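You operate a simulated robot arm through the tools that you are given. There is no shell and no other tool. Be economical: measure what you need, move in short steps, check, and stop when the job is done.

You run a simulated robot arm. Do the job below in one go: nothing can be reset, and whatever is moved stays where it is left.

TASK
Stand the part-open stop valve in the valve rest, open its wheel further, then shut it.
Fine: open till it stands a quarter turn or more from shut, shut it tight, then stand the valve back.

The check looks at the end state, three seconds after you hand in, the way a careful person would. Anything else that was tipped, shoved, dropped, spilled or broken makes it a failure.

THE ROBOT
A 6-joint arm with a two-finger parallel gripper, fixed in place. Base frame: the origin is at the foot of the arm, x ahead of it, y to its left, z up; the work surface is at about z = 0. Readings come in mm, rad, newtons and seconds.
With the tool pointing down near the work surface it reaches from about 120 to 500 mm from the base axis. Its first joint turns from -1.257 to 1.257 rad. Payload 0.65 kg.
Tool frame: the origin (TCP) lies between the finger pads and is the grasp point; the fingertips stand 25 mm ahead of it; z points along the fingers, y is the line along which they close. Largest opening 76 mm; finger width 18, thickness 10; the body of the gripper, 36 by 78 mm, starts 45 mm behind the TCP.
Orientation is told as [roll, pitch, yaw] about the base's x, y, z axes, in that order, counted from this pose: with the fingers straight down and closing along the base's y, the tool's x points along the base's -x, its y along +y and its z along -z.

THE INTERFACE
- The arm moves only by the tool send_rows. Its arguments are lists of equal length, an entry for each row: "angular": the turn, a rotation vector about the tool's x, y, z in units of 6 degrees (1.0 is 6 degrees), a list of three; "xyz": the shift along the tool's x, y, z in units of 40 mm (1.0 is 40 mm), a list of three; "fingers": the opening, from 0 (shut) to 1 (fully open). In form: {"angular": [[wx, wy, wz], ...], "xyz": [[tx, ty, tz], ...], "fingers": [fingers, ...]}. A call has 1 to 8 rows; each row shifts and turns the commanded pose from where the row before left it, along the tool's axes as they then stand. A call with a number of a shift or a turn outside -1 to 1 is refused whole. Each row takes 0.2 s and may step no farther than 50 mm and 0.15 rad from the row before; otherwise, or with a gripper value out of range, the whole call is refused. A pose out of reach is approached as far as the arm can. The call stops where the force on the tool passes 40 N (or 10 N more than at its start, if that is more) or the arm is blocked; 0.2 s more then pass. The fingers move at their own pace (about 108 mm/s each) and stop on an object; they squeeze with about 41 N. The grip force told is the motor's: it shows also when the fingers shut on nothing. Time passes only in rows, and 0.2 s behind the last, so rows that do not move let the fingers close. The reply holds the time, the measured pose of the TCP, the force on the tool along the base axes, the opening and the grip force, in the units named above and with some noise, and new pictures: "show" is both (left out), scene, wrist or none.
- Cameras (640 x 400 px; columns grow to the right, rows downward): "scene" is fixed at [72.8, 306, 389.7]; the picture's right is [-0.43, -0.90, 0.00], its down [-0.65, 0.31, -0.69] and it looks along [0.62, -0.30, -0.72] (base axes); focal length 214 px, centre (320, 200). "wrist" rides on the gripper at [58, 11, -81] in the tool frame; the picture's right is [-0.18, 0.98, 0.00], its down [-0.75, -0.14, -0.64] and it looks along [-0.63, -0.12, 0.77] (tool axes); focal length 243 px, centre (320, 200). There is no depth. A picture from a camera that has moved, and an enlarged one, comes with that camera's place and axes in the base frame and with its lens.
- close_up(camera, box): a new picture of the part [left, top, right, bottom] of that camera's present view, enlarged. No time passes.
- sign_off(): hands the job in; it is judged then, once.

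Work in short steps. Places have to be worked out from the pictures, the camera data and where the tool is seen: move nearer, look again, correct. Check each grasp and each placing, and mend what went wrong. You have 120 turns and 200 pictures in all, those below and enlarged ones among them. Open the gripper and draw the arm clear of the work before you hand the job in, unless the task says otherwise; then end with one line.

The tools are called after "Emit:" as name(argument=value, ...) on one line, values as JSON. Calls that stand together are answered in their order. send_rows: Moves the arm, as the interface text tells. Its arguments: {"type":"object","properties":{"angular":{"type":"array","items":{"type":"array","items":{"type":"number"}}},"xyz":{"type":"array","items":{"type":"array","items":{"type":"number"}}},"fingers":{"type":"array","items":{"type":"number"}},"show":{"type":"string","enum":["both","scene","wrist","none"]}},"required":["angular","xyz","fingers"]} The other tools are called the same way: close_up (camera, box) takes an enlarged picture of a part of a camera's view; sign_off () hands the job in.

At the start:

```text
time: 0.0
eef_pos: [245.1, 144.8, 293.9]
tcp_rot: [0.001, -0.002, 0.002]
contact_force: [0.0, 0.4, 1.0]
width: 75.9
grasp_force: 0.0
```

scene: 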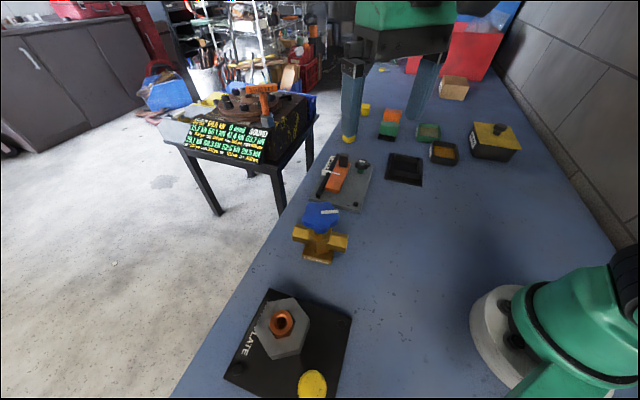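
wrist: 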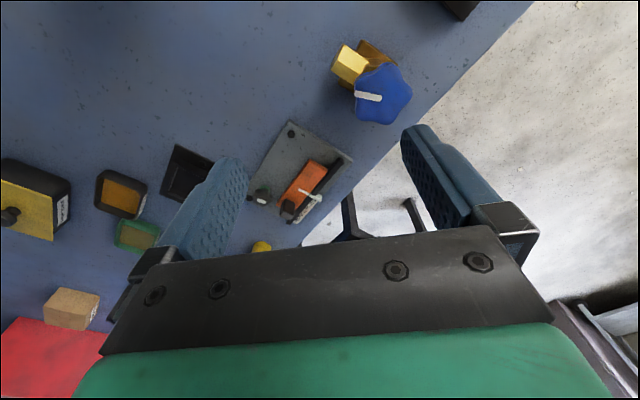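

I see a brass valve with a blue wheel near the table's left edge. I'll enlarge it and the candidates for the valve rest.

Emit:
close_up(camera="scene", box=[270, 140, 430, 270])

Emit:
close_up(camera="wrist", box=[80, 20, 440, 250])

Emit:
close_up(camera="scene", box=[330, 60, 530, 200])

Emit:
close_up(camera="scene", box=[200, 270, 380, 400])

```text
3.08 times, centred on (350, 205) of scene
camera zoom: at [72.8, 306.0, 389.7], right [-0.43, -0.9, 0.0], down [-0.65, 0.31, -0.69], along [0.62, -0.3, -0.72], focal length 660 px, centre (228, 185)
```

zoom: 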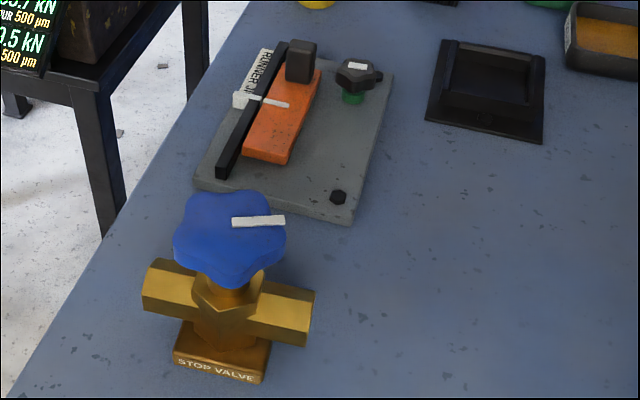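

```text
1.74 times, centred on (260, 135) of wrist
camera zoom: at [185.8, 156.0, 376.2], right [0.18, 0.98, 0.0], down [0.75, -0.14, 0.64], along [0.63, -0.12, -0.77], focal length 422 px, centre (424, 313)
```

zoom: 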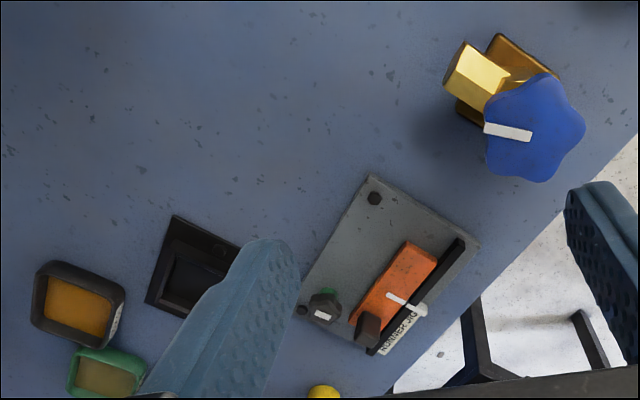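

```text
2.86 times, centred on (430, 130) of scene
camera zoom: at [72.8, 306.0, 389.7], right [-0.43, -0.9, 0.0], down [-0.65, 0.31, -0.69], along [0.62, -0.3, -0.72], focal length 613 px, centre (6, 400)
```

zoom: 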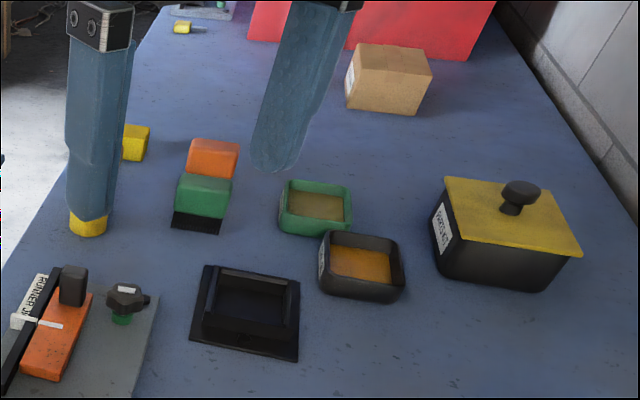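

```text
3.08 times, centred on (290, 335) of scene
camera zoom: at [72.8, 306.0, 389.7], right [-0.43, -0.9, 0.0], down [-0.65, 0.31, -0.69], along [0.62, -0.3, -0.72], focal length 660 px, centre (412, -215)
```

zoom: 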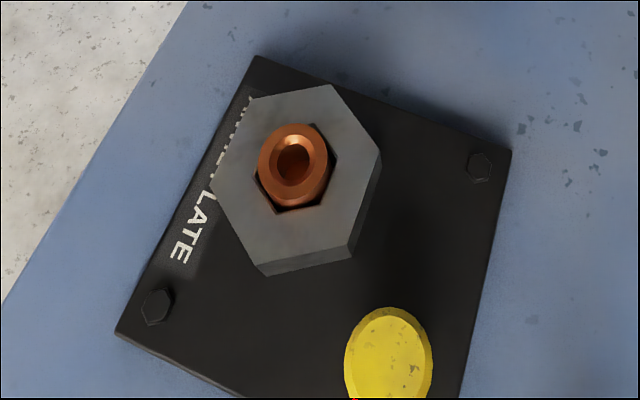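

The valve stands near (275, 205), with the wheel top near z≈110. The valve rest is the black pocket near (415, -130). I'll move over the valve to see it better.

Emit:
send_rows(angular=[[0, 0, 0], [0, 0, 0], [0, 0, 0]], xyz=[[0, 0.5, 0], [0.3, 0.5, 0], [0.3, 0.2, 0]], fingers=[1, 1, 1], show="wrist")

Emit:
close_up(camera="wrist", box=[220, 20, 420, 145])

```text
time: 0.8
eef_pos: [220.5, 193.0, 295.3]
tcp_rot: [0.002, -0.002, 0.0]
contact_force: [0.1, -1.0, 0.4]
width: 76.0
grasp_force: 0.1
camera wrist: at [160.7, 204.5, 377.4], right [0.18, 0.98, 0.0], down [0.75, -0.14, 0.64], along [0.63, -0.12, -0.77], focal length 243 px, centre (320, 200)
```

wrist: 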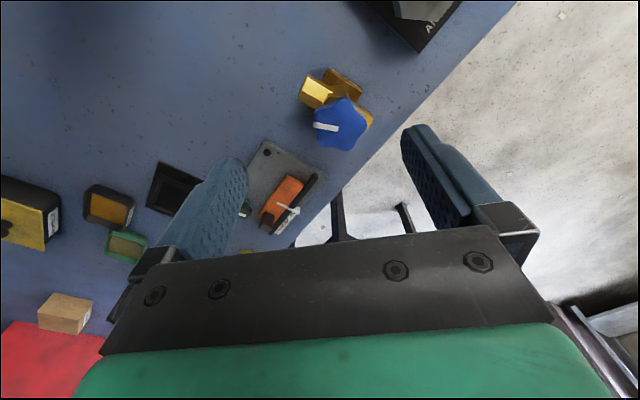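

```text
3.20 times, centred on (320, 82) of wrist
camera zoom: at [160.7, 204.5, 377.4], right [0.18, 0.98, 0.0], down [0.75, -0.14, 0.64], along [0.63, -0.12, -0.77], focal length 776 px, centre (320, 576)
```

zoom: 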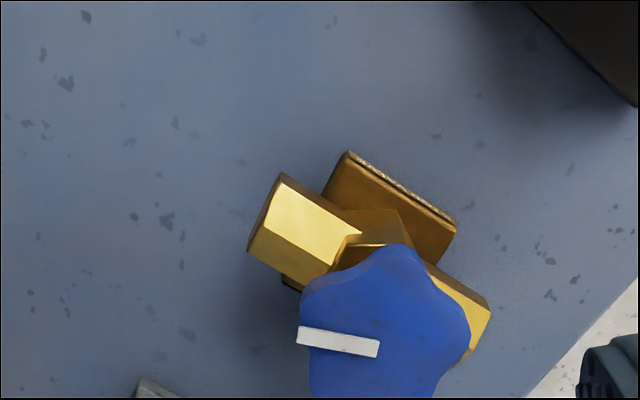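

Triangulation puts the foot (about 60 mm square, edges at about 50° yaw) at a centre of (281, 204), with the wheel top near z≈95. I'll move above it and yaw +48° so the fingers close across the pipe.

Emit:
send_rows(angular=[[0, 0, 0], [0, 0, 0], [0, 0, -1], [0, 0, -1], [0, 0, -1], [0, 0, -1], [0, 0, -1], [0, 0, -1]], xyz=[[-0.75, 0.14, 0.75], [-0.75, 0.13, 0.75], [0, 0, 0], [0, 0, 0], [0, 0, 0], [0, 0, 0], [0, 0, 0], [0, 0, 0]], fingers=[1, 1, 1, 1, 1, 1, 1, 1])

```text
time: 2.6
eef_pos: [281.4, 204.9, 234.9]
tcp_rot: [0.003, -0.002, 0.632]
contact_force: [0.3, -0.6, 0.4]
width: 76.0
grasp_force: 0.0
camera wrist: at [226.5, 179.3, 316.4], right [-0.43, 0.9, 0.0], down [0.69, 0.33, 0.64], along [0.58, 0.28, -0.76], focal length 243 px, centre (320, 200)
```

scene: 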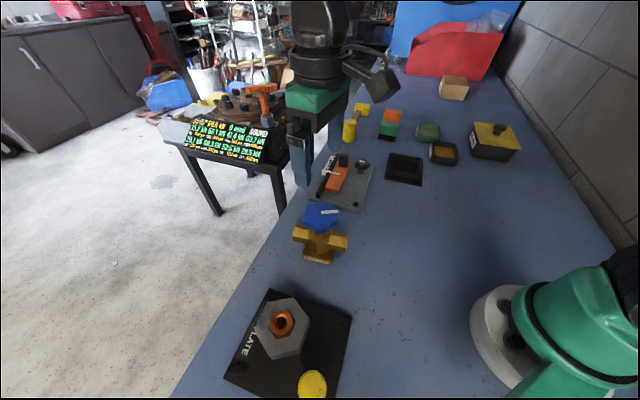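
wrist: 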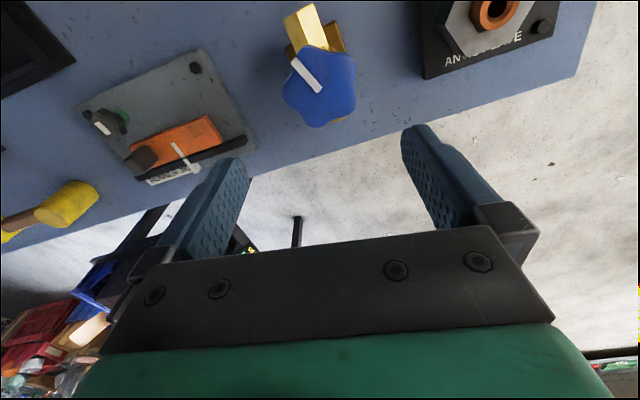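

The wheel centre refines to about (283, 206). I'll finish the yaw to about 50° and descend part way, then look at lobe alignment.

Emit:
send_rows(angular=[[0, 0, -1], [0, 0, -1], [0, 0, -0.3], [0, 0, 0]], xyz=[[0, 0, 0.6], [0, 0, 0.6], [0, 0, 0.5], [0, 0, 0]], fingers=[1, 1, 1, 1])

Emit:
close_up(camera="scene", box=[250, 150, 410, 270])

Emit:
close_up(camera="wrist", box=[180, 0, 460, 200])

```text
time: 3.6
eef_pos: [280.1, 203.7, 167.6]
tcp_rot: [-0.002, -0.003, 0.871]
contact_force: [-0.6, -0.2, -0.4]
width: 75.8
grasp_force: 0.1
camera wrist: at [233.7, 166.2, 248.4], right [-0.63, 0.77, 0.0], down [0.59, 0.48, 0.64], along [0.5, 0.41, -0.76], focal length 243 px, centre (320, 200)
```

scene: 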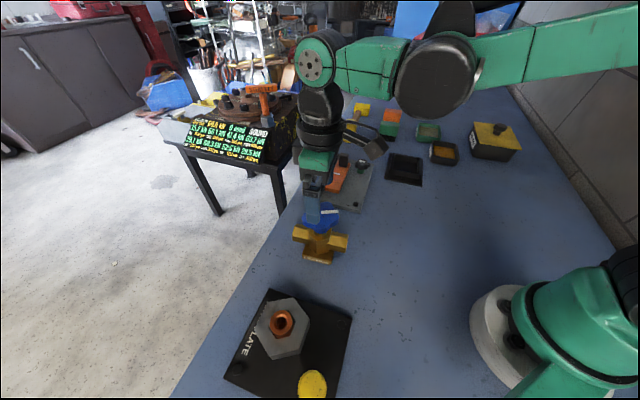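
wrist: 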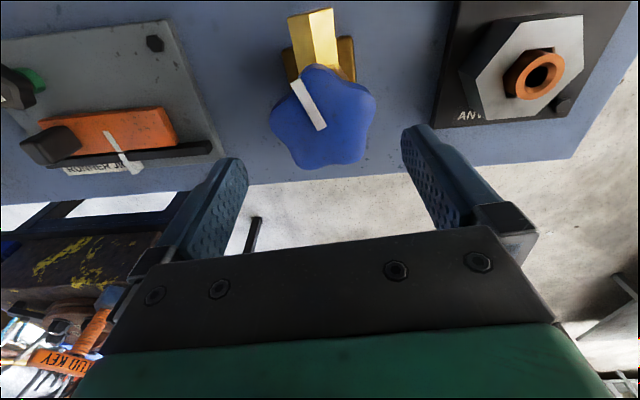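

```text
3.33 times, centred on (330, 210) of scene
camera zoom: at [72.8, 306.0, 389.7], right [-0.43, -0.9, 0.0], down [-0.65, 0.31, -0.69], along [0.62, -0.3, -0.72], focal length 715 px, centre (287, 167)
```

zoom: 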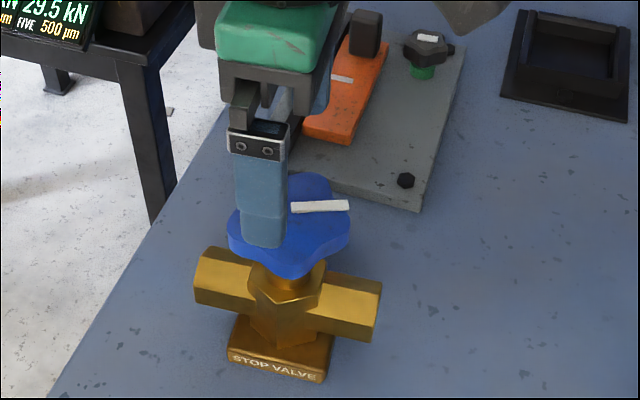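

```text
2.00 times, centred on (320, 100) of wrist
camera zoom: at [233.7, 166.2, 248.4], right [-0.63, 0.77, 0.0], down [0.59, 0.48, 0.64], along [0.5, 0.41, -0.76], focal length 485 px, centre (320, 400)
```

zoom: 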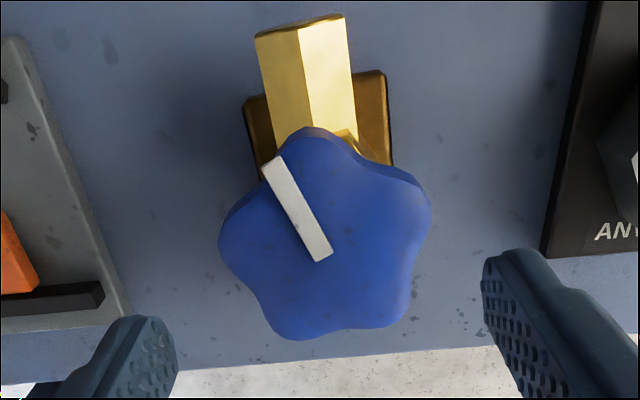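

The wheel spans about 67.5 mm against the 76 mm opening, so I need a shift of about +1.3 mm in tool y and -3.8 mm in tool x. I'll apply that and descend until the tips are just above the wheel.

Emit:
send_rows(angular=[[0, 0, 0], [0, 0, 0], [0, 0, 0]], xyz=[[-0.095, 0.033, 0.4], [0, 0, 0.5], [0, 0, 0]], fingers=[1, 1, 1], show="wrist")

Emit:
close_up(camera="scene", box=[250, 150, 410, 270])

```text
time: 4.4
eef_pos: [281.8, 207.4, 129.6]
tcp_rot: [0.002, -0.004, 0.871]
contact_force: [-0.5, 0.6, 0.2]
width: 76.2
grasp_force: 0.1
camera wrist: at [235.2, 170.1, 212.1], right [-0.63, 0.77, 0.0], down [0.59, 0.48, 0.64], along [0.5, 0.41, -0.76], focal length 243 px, centre (320, 200)
```

wrist: 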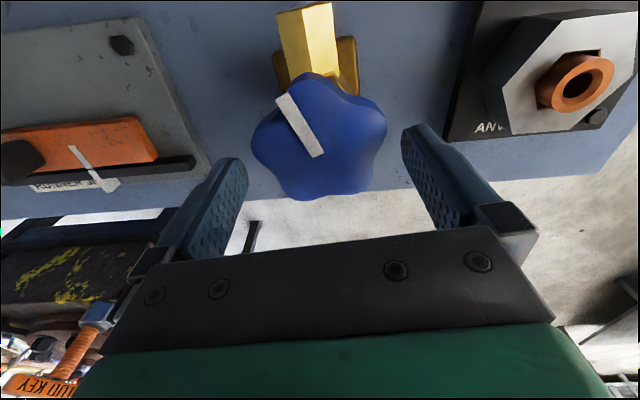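

```text
3.33 times, centred on (330, 210) of scene
camera zoom: at [72.8, 306.0, 389.7], right [-0.43, -0.9, 0.0], down [-0.65, 0.31, -0.69], along [0.62, -0.3, -0.72], focal length 715 px, centre (287, 167)
```

zoom: 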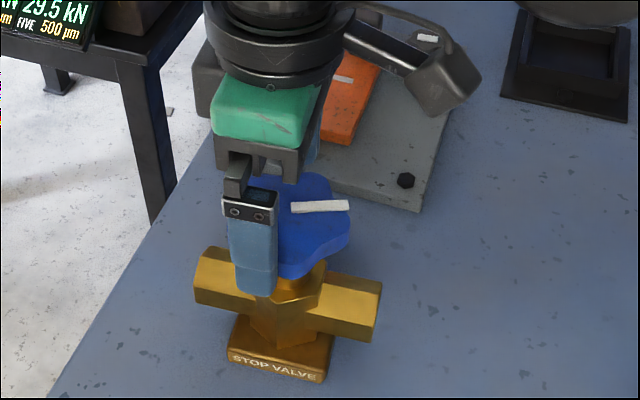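

The wheel looks centred within about 1 mm. I'll descend about 42 mm in short rows with the gripper open; the call stops if it makes contact.

Emit:
send_rows(angular=[[0, 0, 0], [0, 0, 0], [0, 0, 0], [0, 0, 0], [0, 0, 0]], xyz=[[0.04, 0, 0.25], [0, 0, 0.25], [0, 0, 0.25], [0, 0, 0.25], [0, 0, 0]], fingers=[1, 1, 1, 1, 1], show="wrist")

Emit:
close_up(camera="scene", box=[250, 150, 410, 270])

```text
time: 5.6
eef_pos: [281.7, 207.4, 89.2]
tcp_rot: [0.001, -0.001, 0.871]
contact_force: [-0.1, 0.2, 0.6]
width: 75.9
grasp_force: 0.0
camera wrist: at [234.6, 170.4, 172.0], right [-0.63, 0.77, 0.0], down [0.59, 0.48, 0.64], along [0.5, 0.41, -0.76], focal length 243 px, centre (320, 200)
```

wrist: 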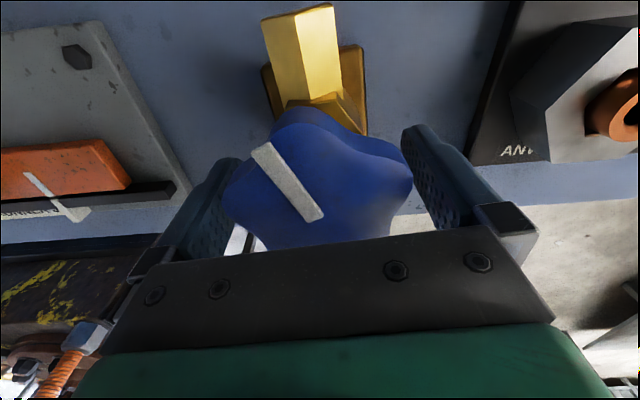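

```text
3.33 times, centred on (330, 210) of scene
camera zoom: at [72.8, 306.0, 389.7], right [-0.43, -0.9, 0.0], down [-0.65, 0.31, -0.69], along [0.62, -0.3, -0.72], focal length 715 px, centre (287, 167)
```

zoom: 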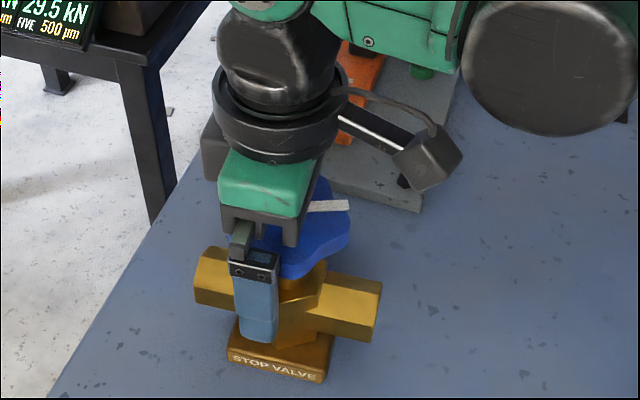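

The fingers straddle the wheel without contact. I'll close the gripper.

Emit:
send_rows(angular=[[0, 0, 0], [0, 0, 0], [0, 0, 0]], xyz=[[0, 0, 0], [0, 0, 0], [0, 0, 0]], fingers=[0.7, 0.5, 0.5], show="both")

```text
time: 6.4
eef_pos: [281.8, 207.9, 89.7]
tcp_rot: [-0.001, -0.003, 0.871]
contact_force: [-0.3, 0.9, 0.2]
width: 60.6
grasp_force: 41.5
camera wrist: at [234.7, 170.4, 172.0], right [-0.63, 0.77, 0.0], down [0.59, 0.48, 0.64], along [0.5, 0.41, -0.76], focal length 243 px, centre (320, 200)
```

scene: 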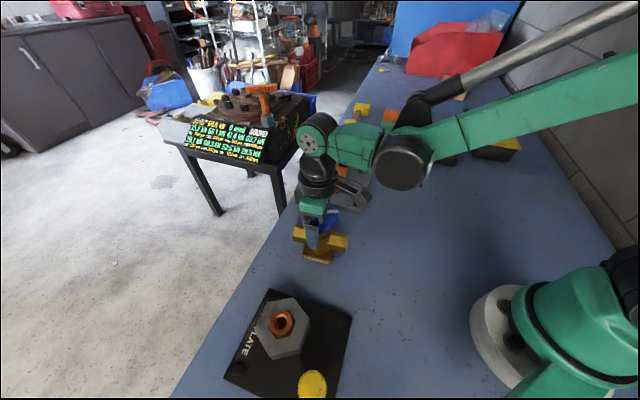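
wrist: 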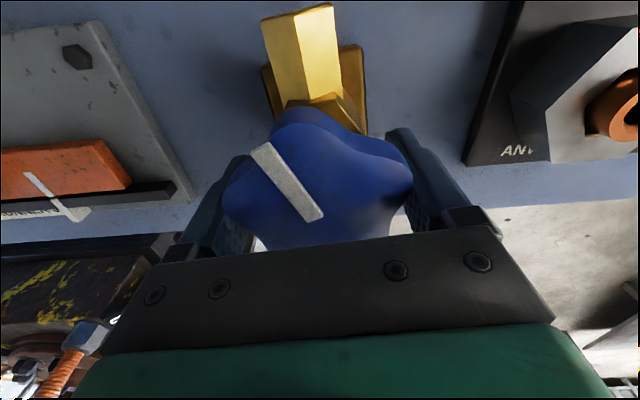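

The grip is firm at 60.6 mm and nothing shifted. I'll lift straight up and check that the valve hangs level.

Emit:
send_rows(angular=[[0, 0, 0], [0, 0, 0], [0, 0, 0], [0, 0, 0], [0, 0, 0]], xyz=[[0, 0, -0.1], [0, 0, -0.3], [0, 0, -0.8], [0, 0, -0.8], [0, 0, 0]], fingers=[0.5, 0.5, 0.5, 0.5, 0.5])

Emit:
close_up(camera="scene", box=[250, 140, 410, 270])

```text
time: 7.6
eef_pos: [281.6, 207.7, 172.1]
tcp_rot: [0.0, -0.002, 0.871]
contact_force: [-0.1, -1.2, -5.7]
width: 60.7
grasp_force: 40.8
camera wrist: at [234.2, 170.6, 253.2], right [-0.63, 0.77, 0.0], down [0.59, 0.48, 0.64], along [0.5, 0.41, -0.76], focal length 243 px, centre (320, 200)
```

scene: 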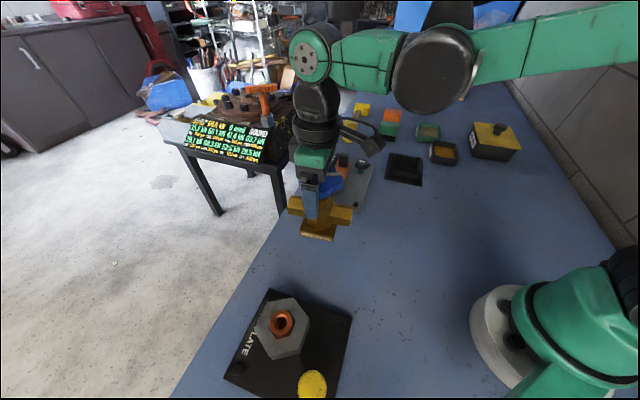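
wrist: 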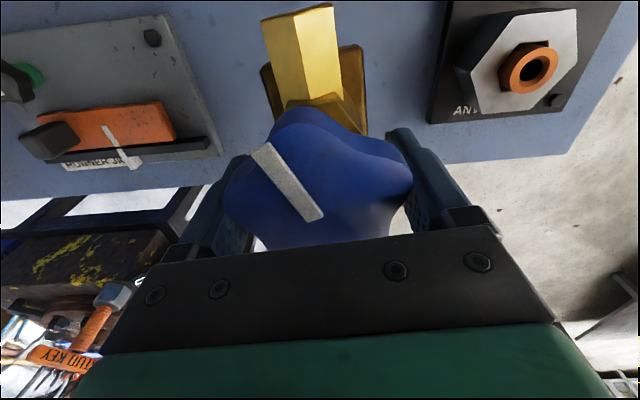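

```text
3.08 times, centred on (330, 205) of scene
camera zoom: at [72.8, 306.0, 389.7], right [-0.43, -0.9, 0.0], down [-0.65, 0.31, -0.69], along [0.62, -0.3, -0.72], focal length 660 px, centre (289, 185)
```

zoom: 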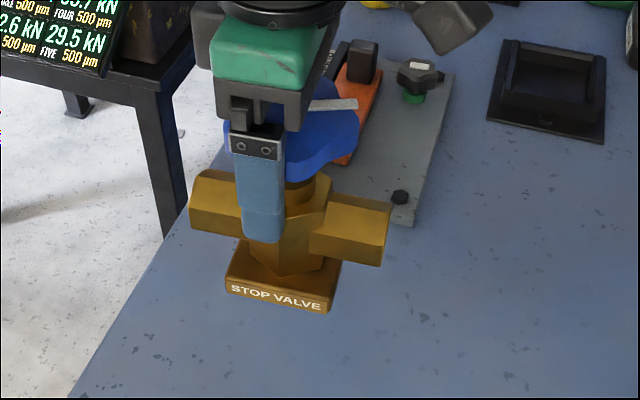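

The valve hangs level (about 0.6 kg). Next I'll measure the rest with an enlarged view.

Emit:
close_up(camera="scene", box=[370, 140, 440, 195])

```text
7.27 times, centred on (405, 168) of scene
camera zoom: at [72.8, 306.0, 389.7], right [-0.43, -0.9, 0.0], down [-0.65, 0.31, -0.69], along [0.62, -0.3, -0.72], focal length 1560 px, centre (-298, 436)
```

zoom: 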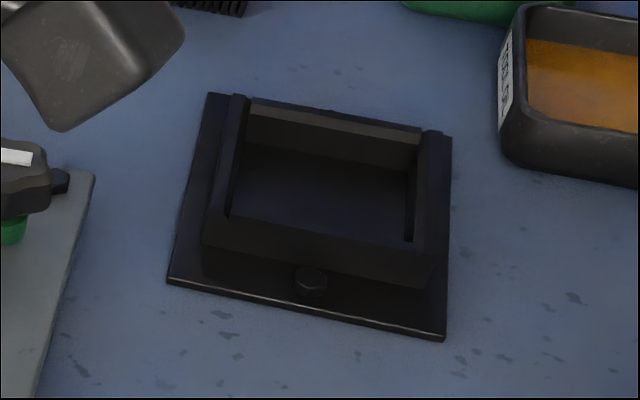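

The flange corners give a rest centre near (413, -130), turned 45°, and the pipe ridge in the wrist view gives a valve axis at about 45° too, so I'll keep the tool yaw. I'll lift further and start across to the rest.

Emit:
send_rows(angular=[[0, 0, 0], [0, 0, 0], [0, 0, 0], [0, 0, 0], [0, 0, 0], [0, 0, 0], [0, 0, 0], [0, 0, 0]], xyz=[[0, 0, -1], [0.25, -0.45, -0.2], [0.4713, -0.877, 0], [0.4713, -0.877, 0], [0.4713, -0.877, 0], [0.4713, -0.877, 0], [0.4713, -0.877, 0], [0, 0, 0]], fingers=[0.5, 0.5, 0.5, 0.5, 0.5, 0.5, 0.5, 0.5], show="scene")

```text
time: 9.4
eef_pos: [362.3, 4.2, 220.4]
tcp_rot: [0.0, -0.001, 0.871]
contact_force: [-0.5, 0.2, -6.3]
width: 60.9
grasp_force: 41.5
```

scene: 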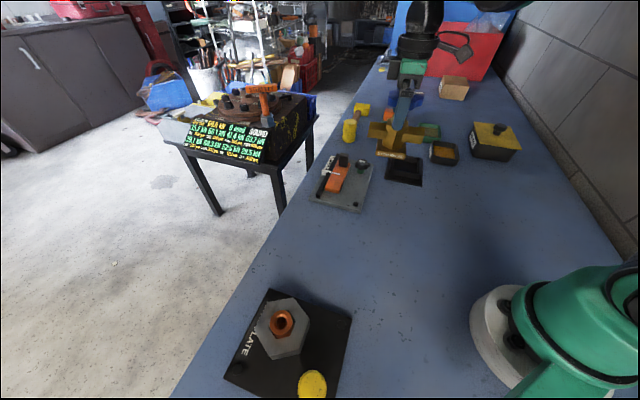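

All steady. I'll finish the traverse over the rest and lower part way, keeping the foot about 60 mm above the table.

Emit:
send_rows(angular=[[0, 0, 0], [0, 0, 0], [0, 0, 0], [0, 0, 0], [0, 0, 0], [0, 0, 0], [0, 0, 0]], xyz=[[0.412, -0.769, 0], [0.412, -0.769, 0], [0.412, -0.769, 0], [0.412, -0.769, 0], [0, 0, 0.8], [0, 0, 0.8], [0, 0, 0]], fingers=[0.5, 0.5, 0.5, 0.5, 0.5, 0.5, 0.5], show="wrist")

Emit:
close_up(camera="scene", box=[360, 110, 460, 190])

```text
time: 11.0
eef_pos: [411.9, -128.1, 154.9]
tcp_rot: [0.001, -0.002, 0.871]
contact_force: [0.1, -0.2, -5.8]
width: 60.4
grasp_force: 40.8
camera wrist: at [364.9, -165.0, 236.9], right [-0.63, 0.77, 0.0], down [0.59, 0.48, 0.64], along [0.5, 0.41, -0.76], focal length 243 px, centre (320, 200)
```

wrist: 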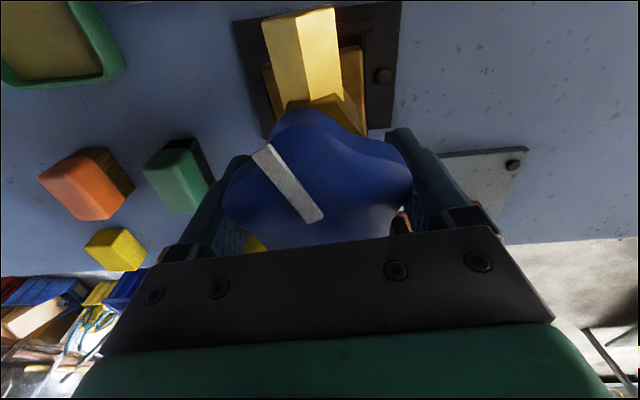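

```text
5.00 times, centred on (410, 150) of scene
camera zoom: at [72.8, 306.0, 389.7], right [-0.43, -0.9, 0.0], down [-0.65, 0.31, -0.69], along [0.62, -0.3, -0.72], focal length 1072 px, centre (-130, 450)
```

zoom: 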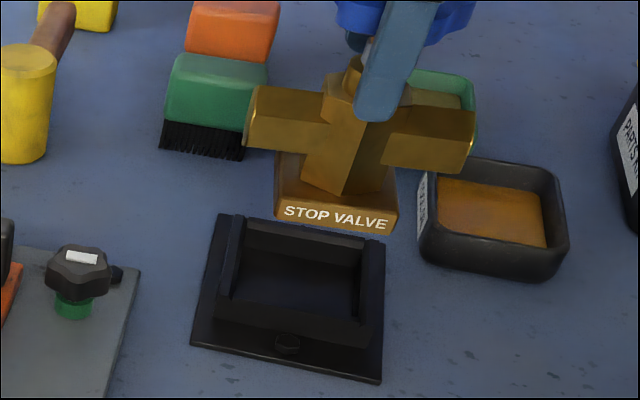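

I need a precise comparison of foot yaw and position against the rest, so I'll enlarge both views.

Emit:
close_up(camera="wrist", box=[220, 0, 420, 140])

Emit:
close_up(camera="scene", box=[384, 136, 444, 188])

```text
2.86 times, centred on (320, 70) of wrist
camera zoom: at [364.9, -165.0, 236.9], right [-0.63, 0.77, 0.0], down [0.59, 0.48, 0.64], along [0.5, 0.41, -0.76], focal length 693 px, centre (320, 571)
```

zoom: 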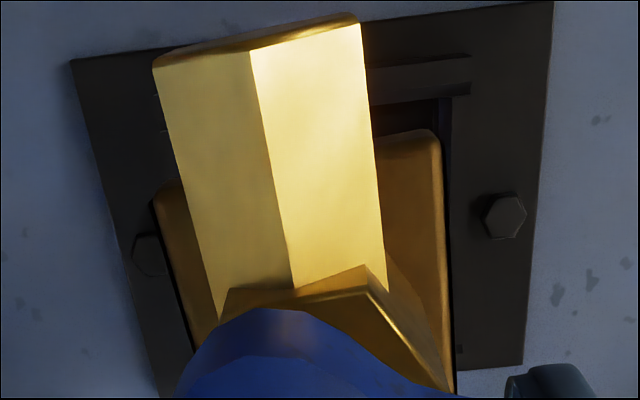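

```text
7.69 times, centred on (414, 162) of scene
camera zoom: at [72.8, 306.0, 389.7], right [-0.43, -0.9, 0.0], down [-0.65, 0.31, -0.69], along [0.62, -0.3, -0.72], focal length 1650 px, centre (-403, 492)
```

zoom: 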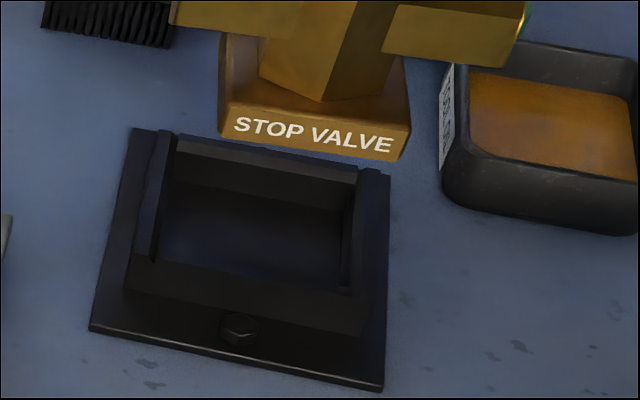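

Foot yaw is about 48.2° and the rest about 45.1°, and the foot sits about 2.6 mm (tool x) and -2 mm (tool y) off the rest centre. I'll correct for this and lower until the foot is just above the rim.

Emit:
send_rows(angular=[[0, 0, 0.5], [0, 0, 0], [0, 0, 0], [0, 0, 0]], xyz=[[-0.065, 0.052, 0], [0, 0, 0.35], [0, 0, 0.35], [0, 0, 0]], fingers=[0.5, 0.5, 0.5, 0.5], show="none")

Emit:
close_up(camera="wrist", box=[220, 0, 420, 140])

Emit:
close_up(camera="scene", box=[384, 136, 444, 188])

```text
time: 12.0
eef_pos: [414.9, -123.5, 126.1]
tcp_rot: [0.001, -0.001, 0.82]
contact_force: [-0.1, 0.8, -5.4]
width: 60.5
grasp_force: 40.6
```

```text
2.86 times, centred on (320, 70) of wrist
camera zoom: at [364.5, -159.1, 207.3], right [-0.59, 0.81, 0.0], down [0.62, 0.45, 0.64], along [0.52, 0.38, -0.76], focal length 693 px, centre (320, 571)
```

zoom: 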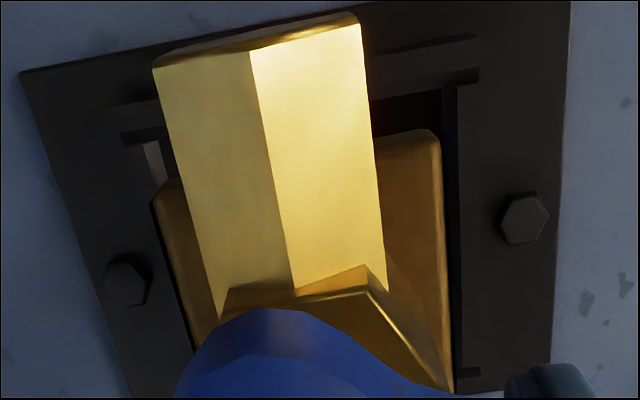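

```text
7.69 times, centred on (414, 162) of scene
camera zoom: at [72.8, 306.0, 389.7], right [-0.43, -0.9, 0.0], down [-0.65, 0.31, -0.69], along [0.62, -0.3, -0.72], focal length 1650 px, centre (-403, 492)
```

zoom: 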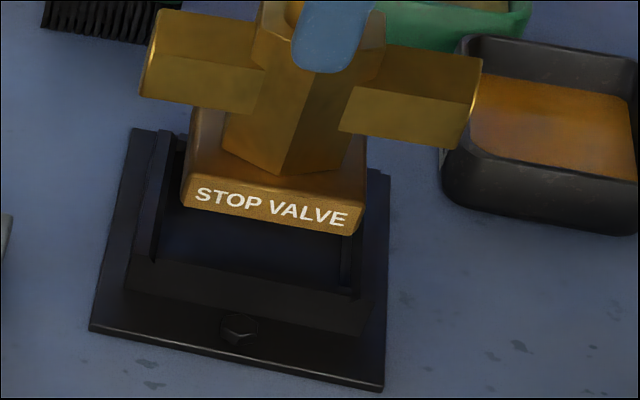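

Foot and pocket now agree within about 1 mm and 1° (clearance about 4 mm per side). I'll lower gently into the pocket.

Emit:
send_rows(angular=[[0, 0, 0], [0, 0, 0], [0, 0, 0], [0, 0, 0], [0, 0, 0]], xyz=[[0, 0.02, 0.2], [0, 0, 0.2], [0, 0, 0.15], [0, 0, 0.1], [0, 0, 0]], fingers=[0.5, 0.5, 0.5, 0.5, 0.5], show="none")

Emit:
close_up(camera="scene", box=[374, 126, 454, 192])

```text
time: 13.2
eef_pos: [413.5, -123.7, 99.4]
tcp_rot: [-0.001, -0.003, 0.82]
contact_force: [-0.5, -0.5, -6.0]
width: 60.4
grasp_force: 41.1
```

```text
6.06 times, centred on (414, 159) of scene
camera zoom: at [72.8, 306.0, 389.7], right [-0.43, -0.9, 0.0], down [-0.65, 0.31, -0.69], along [0.62, -0.3, -0.72], focal length 1300 px, centre (-250, 448)
```

zoom: 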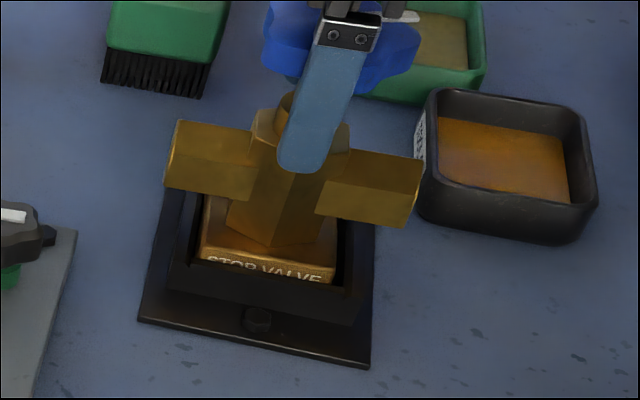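

The foot is inside the pocket walls. I'll ease down the last few mm and watch the force.

Emit:
send_rows(angular=[[0, 0, 0], [0, 0, 0], [0, 0, 0]], xyz=[[0, 0, 0.05], [0, 0, 0.04], [0, 0, 0]], fingers=[0.5, 0.5, 0.5], show="none")

```text
time: 14.0
eef_pos: [413.6, -124.2, 96.6]
tcp_rot: [0.0, 0.0, 0.818]
contact_force: [0.1, -0.2, -6.1]
width: 60.9
grasp_force: 41.1
```

There's no contact yet, so I'll continue down in small steps.

Emit:
send_rows(angular=[[0, 0, 0], [0, 0, 0], [0, 0, 0]], xyz=[[0, 0, 0.04], [0, 0, 0.03], [0, 0, 0]], fingers=[0.5, 0.5, 0.5], show="none")

```text
time: 14.8
eef_pos: [413.3, -125.0, 93.4]
tcp_rot: [-0.002, -0.004, 0.821]
contact_force: [10.2, -1.8, 28.7]
width: 60.6
grasp_force: 40.7
```

Contact is at z≈93.5, so the foot is on the pocket floor. I'll relieve the load slightly and check the seating.

Emit:
send_rows(angular=[[0, 0, 0], [0, 0, 0]], xyz=[[0, 0, -0.02], [0, 0, 0]], fingers=[0.5, 0.5], show="wrist")

Emit:
close_up(camera="scene", box=[374, 126, 454, 192])

```text
time: 15.4
eef_pos: [412.4, -124.6, 93.0]
tcp_rot: [0.0, -0.001, 0.819]
contact_force: [0.2, 0.5, -5.8]
width: 60.6
grasp_force: 40.4
camera wrist: at [363.7, -158.7, 175.6], right [-0.59, 0.81, 0.0], down [0.62, 0.45, 0.64], along [0.52, 0.38, -0.77], focal length 243 px, centre (320, 200)
```

wrist: 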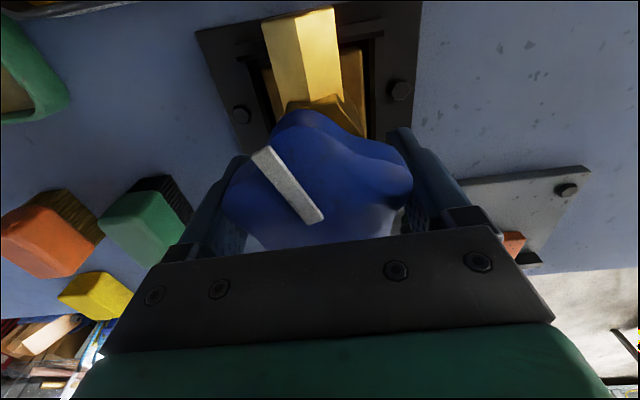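

```text
6.06 times, centred on (414, 159) of scene
camera zoom: at [72.8, 306.0, 389.7], right [-0.43, -0.9, 0.0], down [-0.65, 0.31, -0.69], along [0.62, -0.3, -0.72], focal length 1300 px, centre (-250, 448)
```

zoom: 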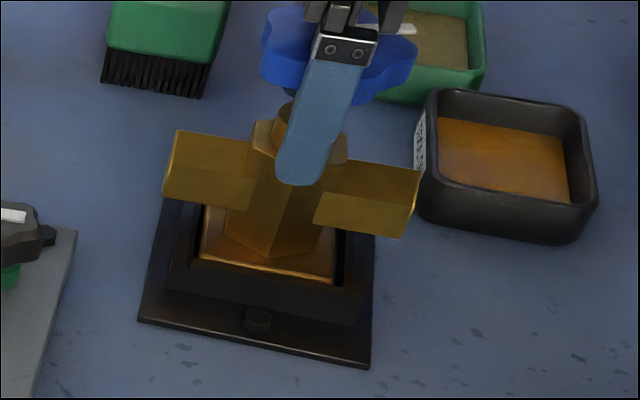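

The full weight is hanging again, so I'm not sure that contact was the floor. I'll ease down in tiny steps.

Emit:
send_rows(angular=[[0, 0, 0], [0, 0, 0], [0, 0, 0]], xyz=[[0, 0, 0.015], [0, 0, 0.01], [0, 0, 0]], fingers=[0.5, 0.5, 0.5], show="none")

```text
time: 16.2
eef_pos: [412.8, -123.8, 94.3]
tcp_rot: [0.002, -0.001, 0.819]
contact_force: [-9.0, 1.3, 19.3]
width: 60.8
grasp_force: 41.2
```

Contact repeats at the same height, so the foot is on the floor. I'll release the wheel, then look at the wheel and pointer before re-gripping on the wheel's axis.

Emit:
send_rows(angular=[[0, 0, 0], [0, 0, 0], [0, 0, 0]], xyz=[[0, 0, -0.01], [0, 0, 0], [0, 0, 0]], fingers=[0.8, 1, 1], show="wrist")

Emit:
close_up(camera="scene", box=[374, 126, 454, 192])

```text
time: 17.0
eef_pos: [412.8, -124.4, 92.7]
tcp_rot: [-0.001, -0.001, 0.819]
contact_force: [0.0, -0.4, 0.8]
width: 76.0
grasp_force: 0.0
camera wrist: at [364.6, -159.0, 175.8], right [-0.59, 0.81, 0.0], down [0.62, 0.45, 0.64], along [0.52, 0.38, -0.76], focal length 243 px, centre (320, 200)
```

wrist: 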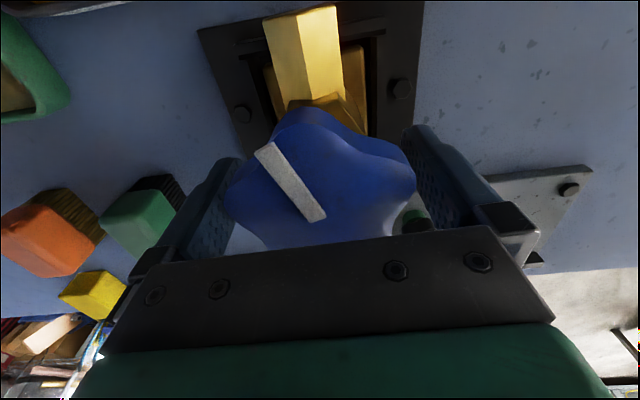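

```text
6.06 times, centred on (414, 159) of scene
camera zoom: at [72.8, 306.0, 389.7], right [-0.43, -0.9, 0.0], down [-0.65, 0.31, -0.69], along [0.62, -0.3, -0.72], focal length 1300 px, centre (-250, 448)
```

zoom: 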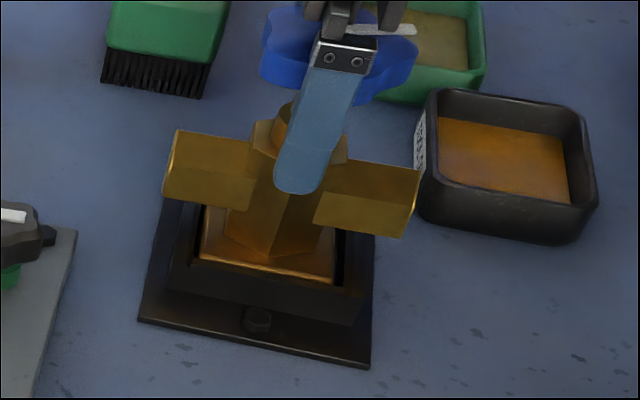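

The valve stands in the rest on its own. I'll rise 45 mm to see the whole wheel.

Emit:
send_rows(angular=[[0, 0, 0], [0, 0, 0], [0, 0, 0], [0, 0, 0]], xyz=[[0, 0, -0.4], [0, 0, -0.8], [0, 0, -0.6], [0, 0, 0]], fingers=[1, 1, 1, 1], show="none")

Emit:
close_up(camera="wrist", box=[180, 0, 460, 200])

```text
time: 18.0
eef_pos: [414.0, -123.2, 167.0]
tcp_rot: [0.001, 0.0, 0.818]
contact_force: [-0.7, 0.2, -0.1]
width: 76.3
grasp_force: 0.0
```

```text
2.00 times, centred on (320, 100) of wrist
camera zoom: at [364.5, -158.3, 248.6], right [-0.59, 0.81, 0.0], down [0.62, 0.45, 0.64], along [0.52, 0.38, -0.76], focal length 485 px, centre (320, 400)
```

zoom: 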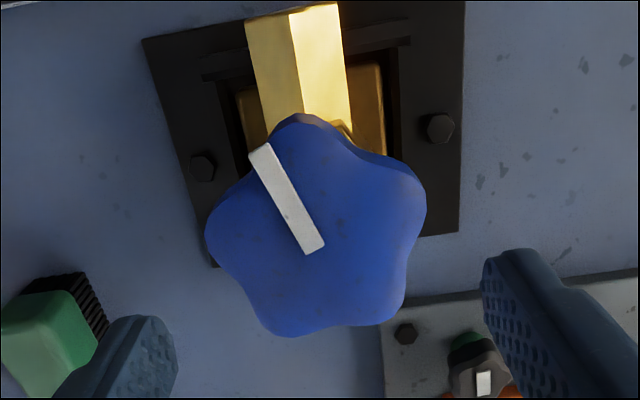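

The lobes sit symmetrically at about ±72° about tool x, with the wheel axis about 2 mm along tool x and the wheel mid-height higher than where I gripped. Turning the tool by about +19° puts one pad on a lobe and the other in a valley, which holds torque better. I'll do that at this height and check.

Emit:
send_rows(angular=[[0, 0, 0], [0, 0, 1], [0, 0, 1], [0, 0, 1], [0, 0, 0.1], [0, 0, 0]], xyz=[[0.055, 0, 0.3], [0, 0, 0.1], [0, 0, 0.1], [0, 0, 0.1], [0, 0, 0.1], [0, 0, 0]], fingers=[1, 1, 1, 1, 1, 1], show="none")

Emit:
close_up(camera="wrist", box=[180, 0, 460, 200])

Emit:
close_up(camera="scene", box=[364, 96, 464, 186])

```text
time: 19.4
eef_pos: [413.3, -125.8, 138.2]
tcp_rot: [0.002, -0.002, 0.492]
contact_force: [0.3, -0.7, 0.7]
width: 76.0
grasp_force: 0.1
```

```text
2.00 times, centred on (320, 100) of wrist
camera zoom: at [354.4, -143.2, 219.4], right [-0.3, 0.95, 0.0], down [0.73, 0.23, 0.64], along [0.61, 0.2, -0.76], focal length 485 px, centre (320, 400)
```

zoom: 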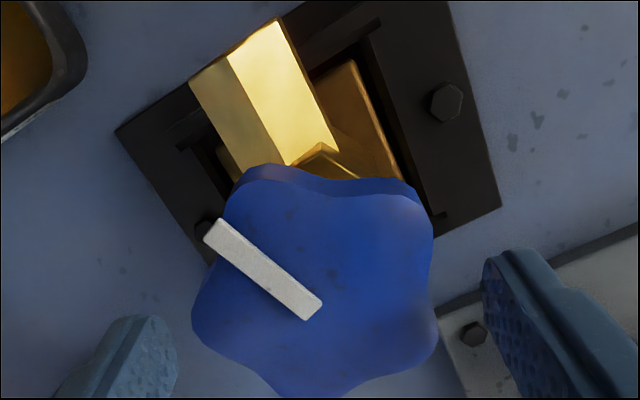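

```text
4.44 times, centred on (414, 141) of scene
camera zoom: at [72.8, 306.0, 389.7], right [-0.43, -0.9, 0.0], down [-0.65, 0.31, -0.69], along [0.62, -0.3, -0.72], focal length 953 px, centre (-98, 462)
```

zoom: 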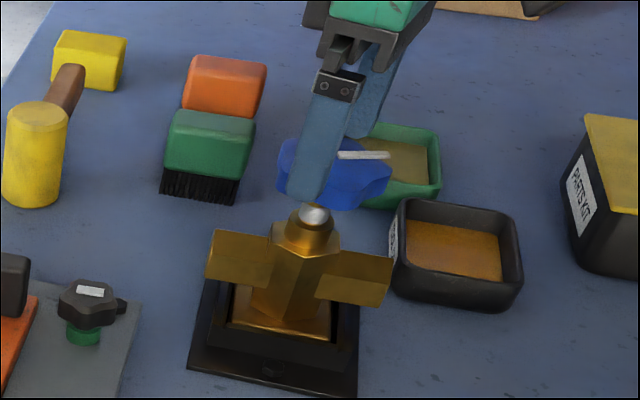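

The left lobe is aligned with the left pad and the right pad faces a valley. Since the lobe sticks out further than the valley, I'll bias the TCP by -2.3 mm in tool y to balance the squeeze and +1.5 mm in tool x. Then I'll descend to z≈103.

Emit:
send_rows(angular=[[0, 0, 0], [0, 0, 0], [0, 0, 0], [0, 0, 0], [0, 0, 0]], xyz=[[0.037, -0.057, 0], [0, 0, 0.25], [0, 0, 0.3], [0, 0, 0.325], [0, 0, 0]], fingers=[1, 1, 1, 1, 1], show="wrist")

Emit:
close_up(camera="scene", box=[364, 96, 464, 186])

```text
time: 20.6
eef_pos: [411.3, -127.6, 102.4]
tcp_rot: [0.002, -0.001, 0.494]
contact_force: [0.2, 0.2, -0.4]
width: 76.2
grasp_force: 0.0
camera wrist: at [354.3, -145.1, 185.2], right [-0.3, 0.95, 0.0], down [0.73, 0.23, 0.64], along [0.61, 0.2, -0.76], focal length 243 px, centre (320, 200)
```

wrist: 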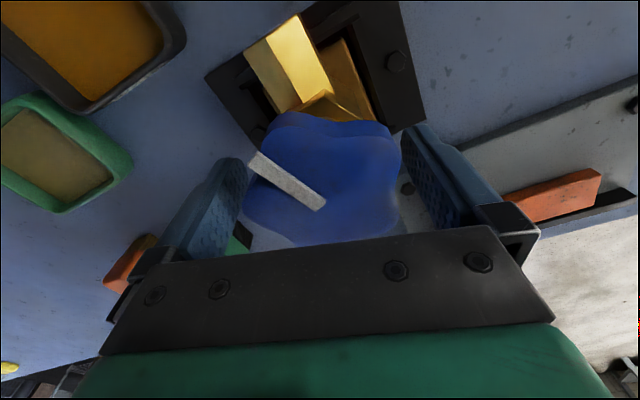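

```text
4.44 times, centred on (414, 141) of scene
camera zoom: at [72.8, 306.0, 389.7], right [-0.43, -0.9, 0.0], down [-0.65, 0.31, -0.69], along [0.62, -0.3, -0.72], focal length 953 px, centre (-98, 462)
```

zoom: 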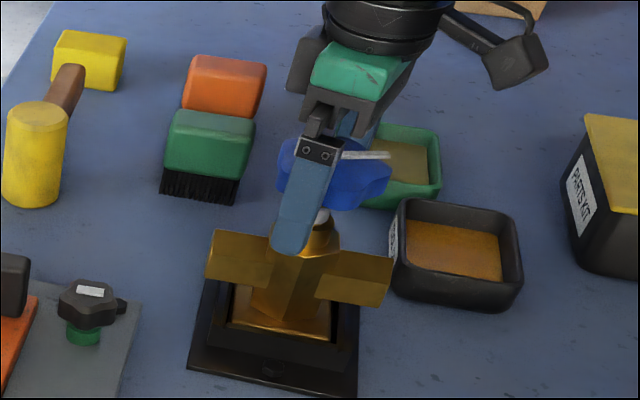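

The fingers are around the wheel with clearance on both sides. I'll close on the wheel.

Emit:
send_rows(angular=[[0, 0, 0], [0, 0, 0], [0, 0, 0]], xyz=[[0, 0, 0], [0, 0, 0], [0, 0, 0]], fingers=[0.7, 0.5, 0.5], show="wrist")

```text
time: 21.4
eef_pos: [412.4, -127.4, 104.3]
tcp_rot: [0.001, -0.002, 0.494]
contact_force: [0.1, 1.2, 0.0]
width: 57.7
grasp_force: 40.9
camera wrist: at [354.3, -145.1, 185.3], right [-0.3, 0.95, 0.0], down [0.73, 0.23, 0.64], along [0.61, 0.2, -0.76], focal length 243 px, centre (320, 200)
```

wrist: 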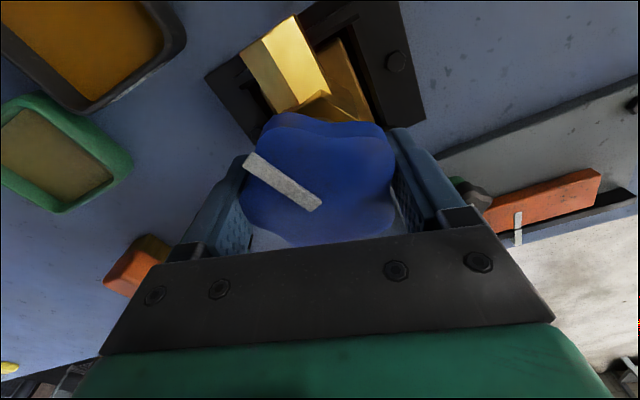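

The grip is good at 57.7 mm. I'll turn 18° counter-clockwise (opening) about the wheel axis and check that the pointer and body behave.

Emit:
send_rows(angular=[[0, 0, -1], [0, 0, -1], [0, 0, -1], [0, 0, 0]], xyz=[[-0.0068, 0, 0], [-0.0068, 0, 0], [-0.0068, 0, 0], [0, 0, 0]], fingers=[0.5, 0.5, 0.5, 0.5], show="wrist")

Emit:
close_up(camera="scene", box=[364, 96, 464, 186])

```text
time: 22.4
eef_pos: [411.5, -127.6, 104.4]
tcp_rot: [0.0, 0.0, 0.808]
contact_force: [-11.9, -3.5, 26.7]
width: 57.9
grasp_force: 41.1
camera wrist: at [363.2, -161.5, 185.3], right [-0.58, 0.81, 0.0], down [0.62, 0.45, 0.64], along [0.52, 0.38, -0.77], focal length 243 px, centre (320, 200)
```

wrist: 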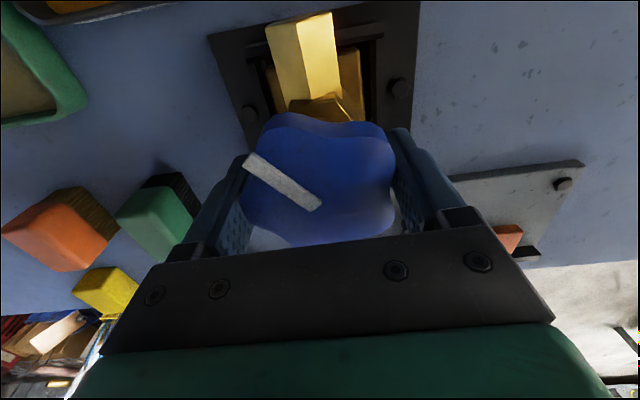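

```text
4.44 times, centred on (414, 141) of scene
camera zoom: at [72.7, 306.0, 389.7], right [-0.43, -0.9, 0.0], down [-0.65, 0.31, -0.69], along [0.62, -0.3, -0.72], focal length 953 px, centre (-98, 462)
```

zoom: 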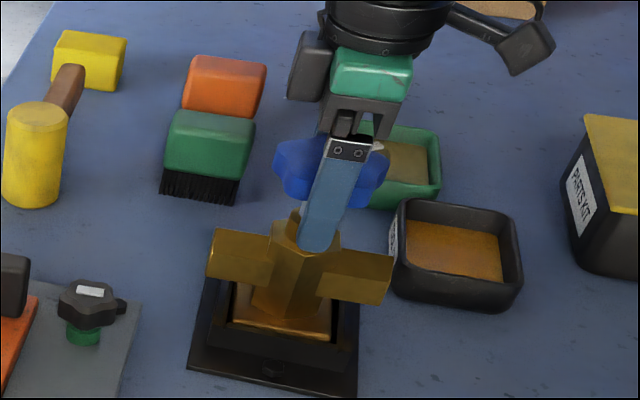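

The wheel turned with the tool and the body stayed in place, but an upward load has appeared. I'll relieve it by rising 0.5 mm.

Emit:
send_rows(angular=[[0, 0, 0], [0, 0, 0]], xyz=[[0, 0, -0.012], [0, 0, 0]], fingers=[0.5, 0.5], show="none")

```text
time: 23.0
eef_pos: [413.3, -126.7, 103.2]
tcp_rot: [0.001, -0.005, 0.808]
contact_force: [-2.0, -2.7, 4.4]
width: 57.6
grasp_force: 41.2
```

The load fell to 4 N. I'll turn 24° more in the opening direction with a slight rise.

Emit:
send_rows(angular=[[0, 0, -1], [0, 0, -1], [0, 0, -1], [0, 0, -1], [0, 0, 0]], xyz=[[-0.0068, 0, -0.003], [-0.0068, 0, -0.003], [-0.0068, 0, -0.003], [-0.0068, 0, -0.003], [0, 0, 0]], fingers=[0.5, 0.5, 0.5, 0.5, 0.5], show="wrist")

Emit:
close_up(camera="scene", box=[364, 96, 464, 186])

```text
time: 24.2
eef_pos: [413.8, -126.3, 103.9]
tcp_rot: [-0.001, -0.002, 1.229]
contact_force: [0.0, 0.7, 0.2]
width: 57.7
grasp_force: 41.0
camera wrist: at [382.7, -177.6, 186.2], right [-0.86, 0.5, 0.0], down [0.39, 0.66, 0.64], along [0.32, 0.56, -0.76], focal length 243 px, centre (320, 200)
```

wrist: 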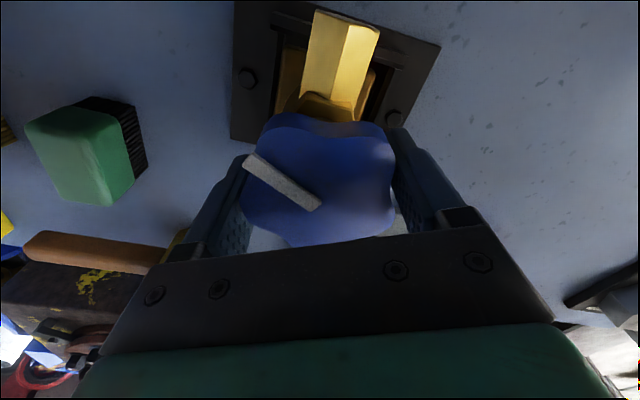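

```text
4.44 times, centred on (414, 141) of scene
camera zoom: at [72.8, 306.0, 389.7], right [-0.43, -0.9, 0.0], down [-0.65, 0.31, -0.69], along [0.62, -0.3, -0.72], focal length 953 px, centre (-98, 462)
```

zoom: 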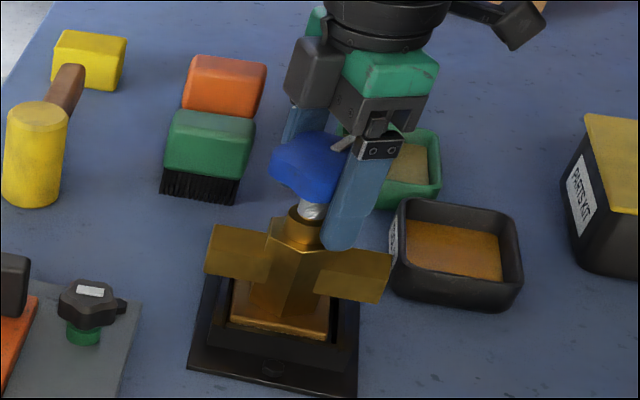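

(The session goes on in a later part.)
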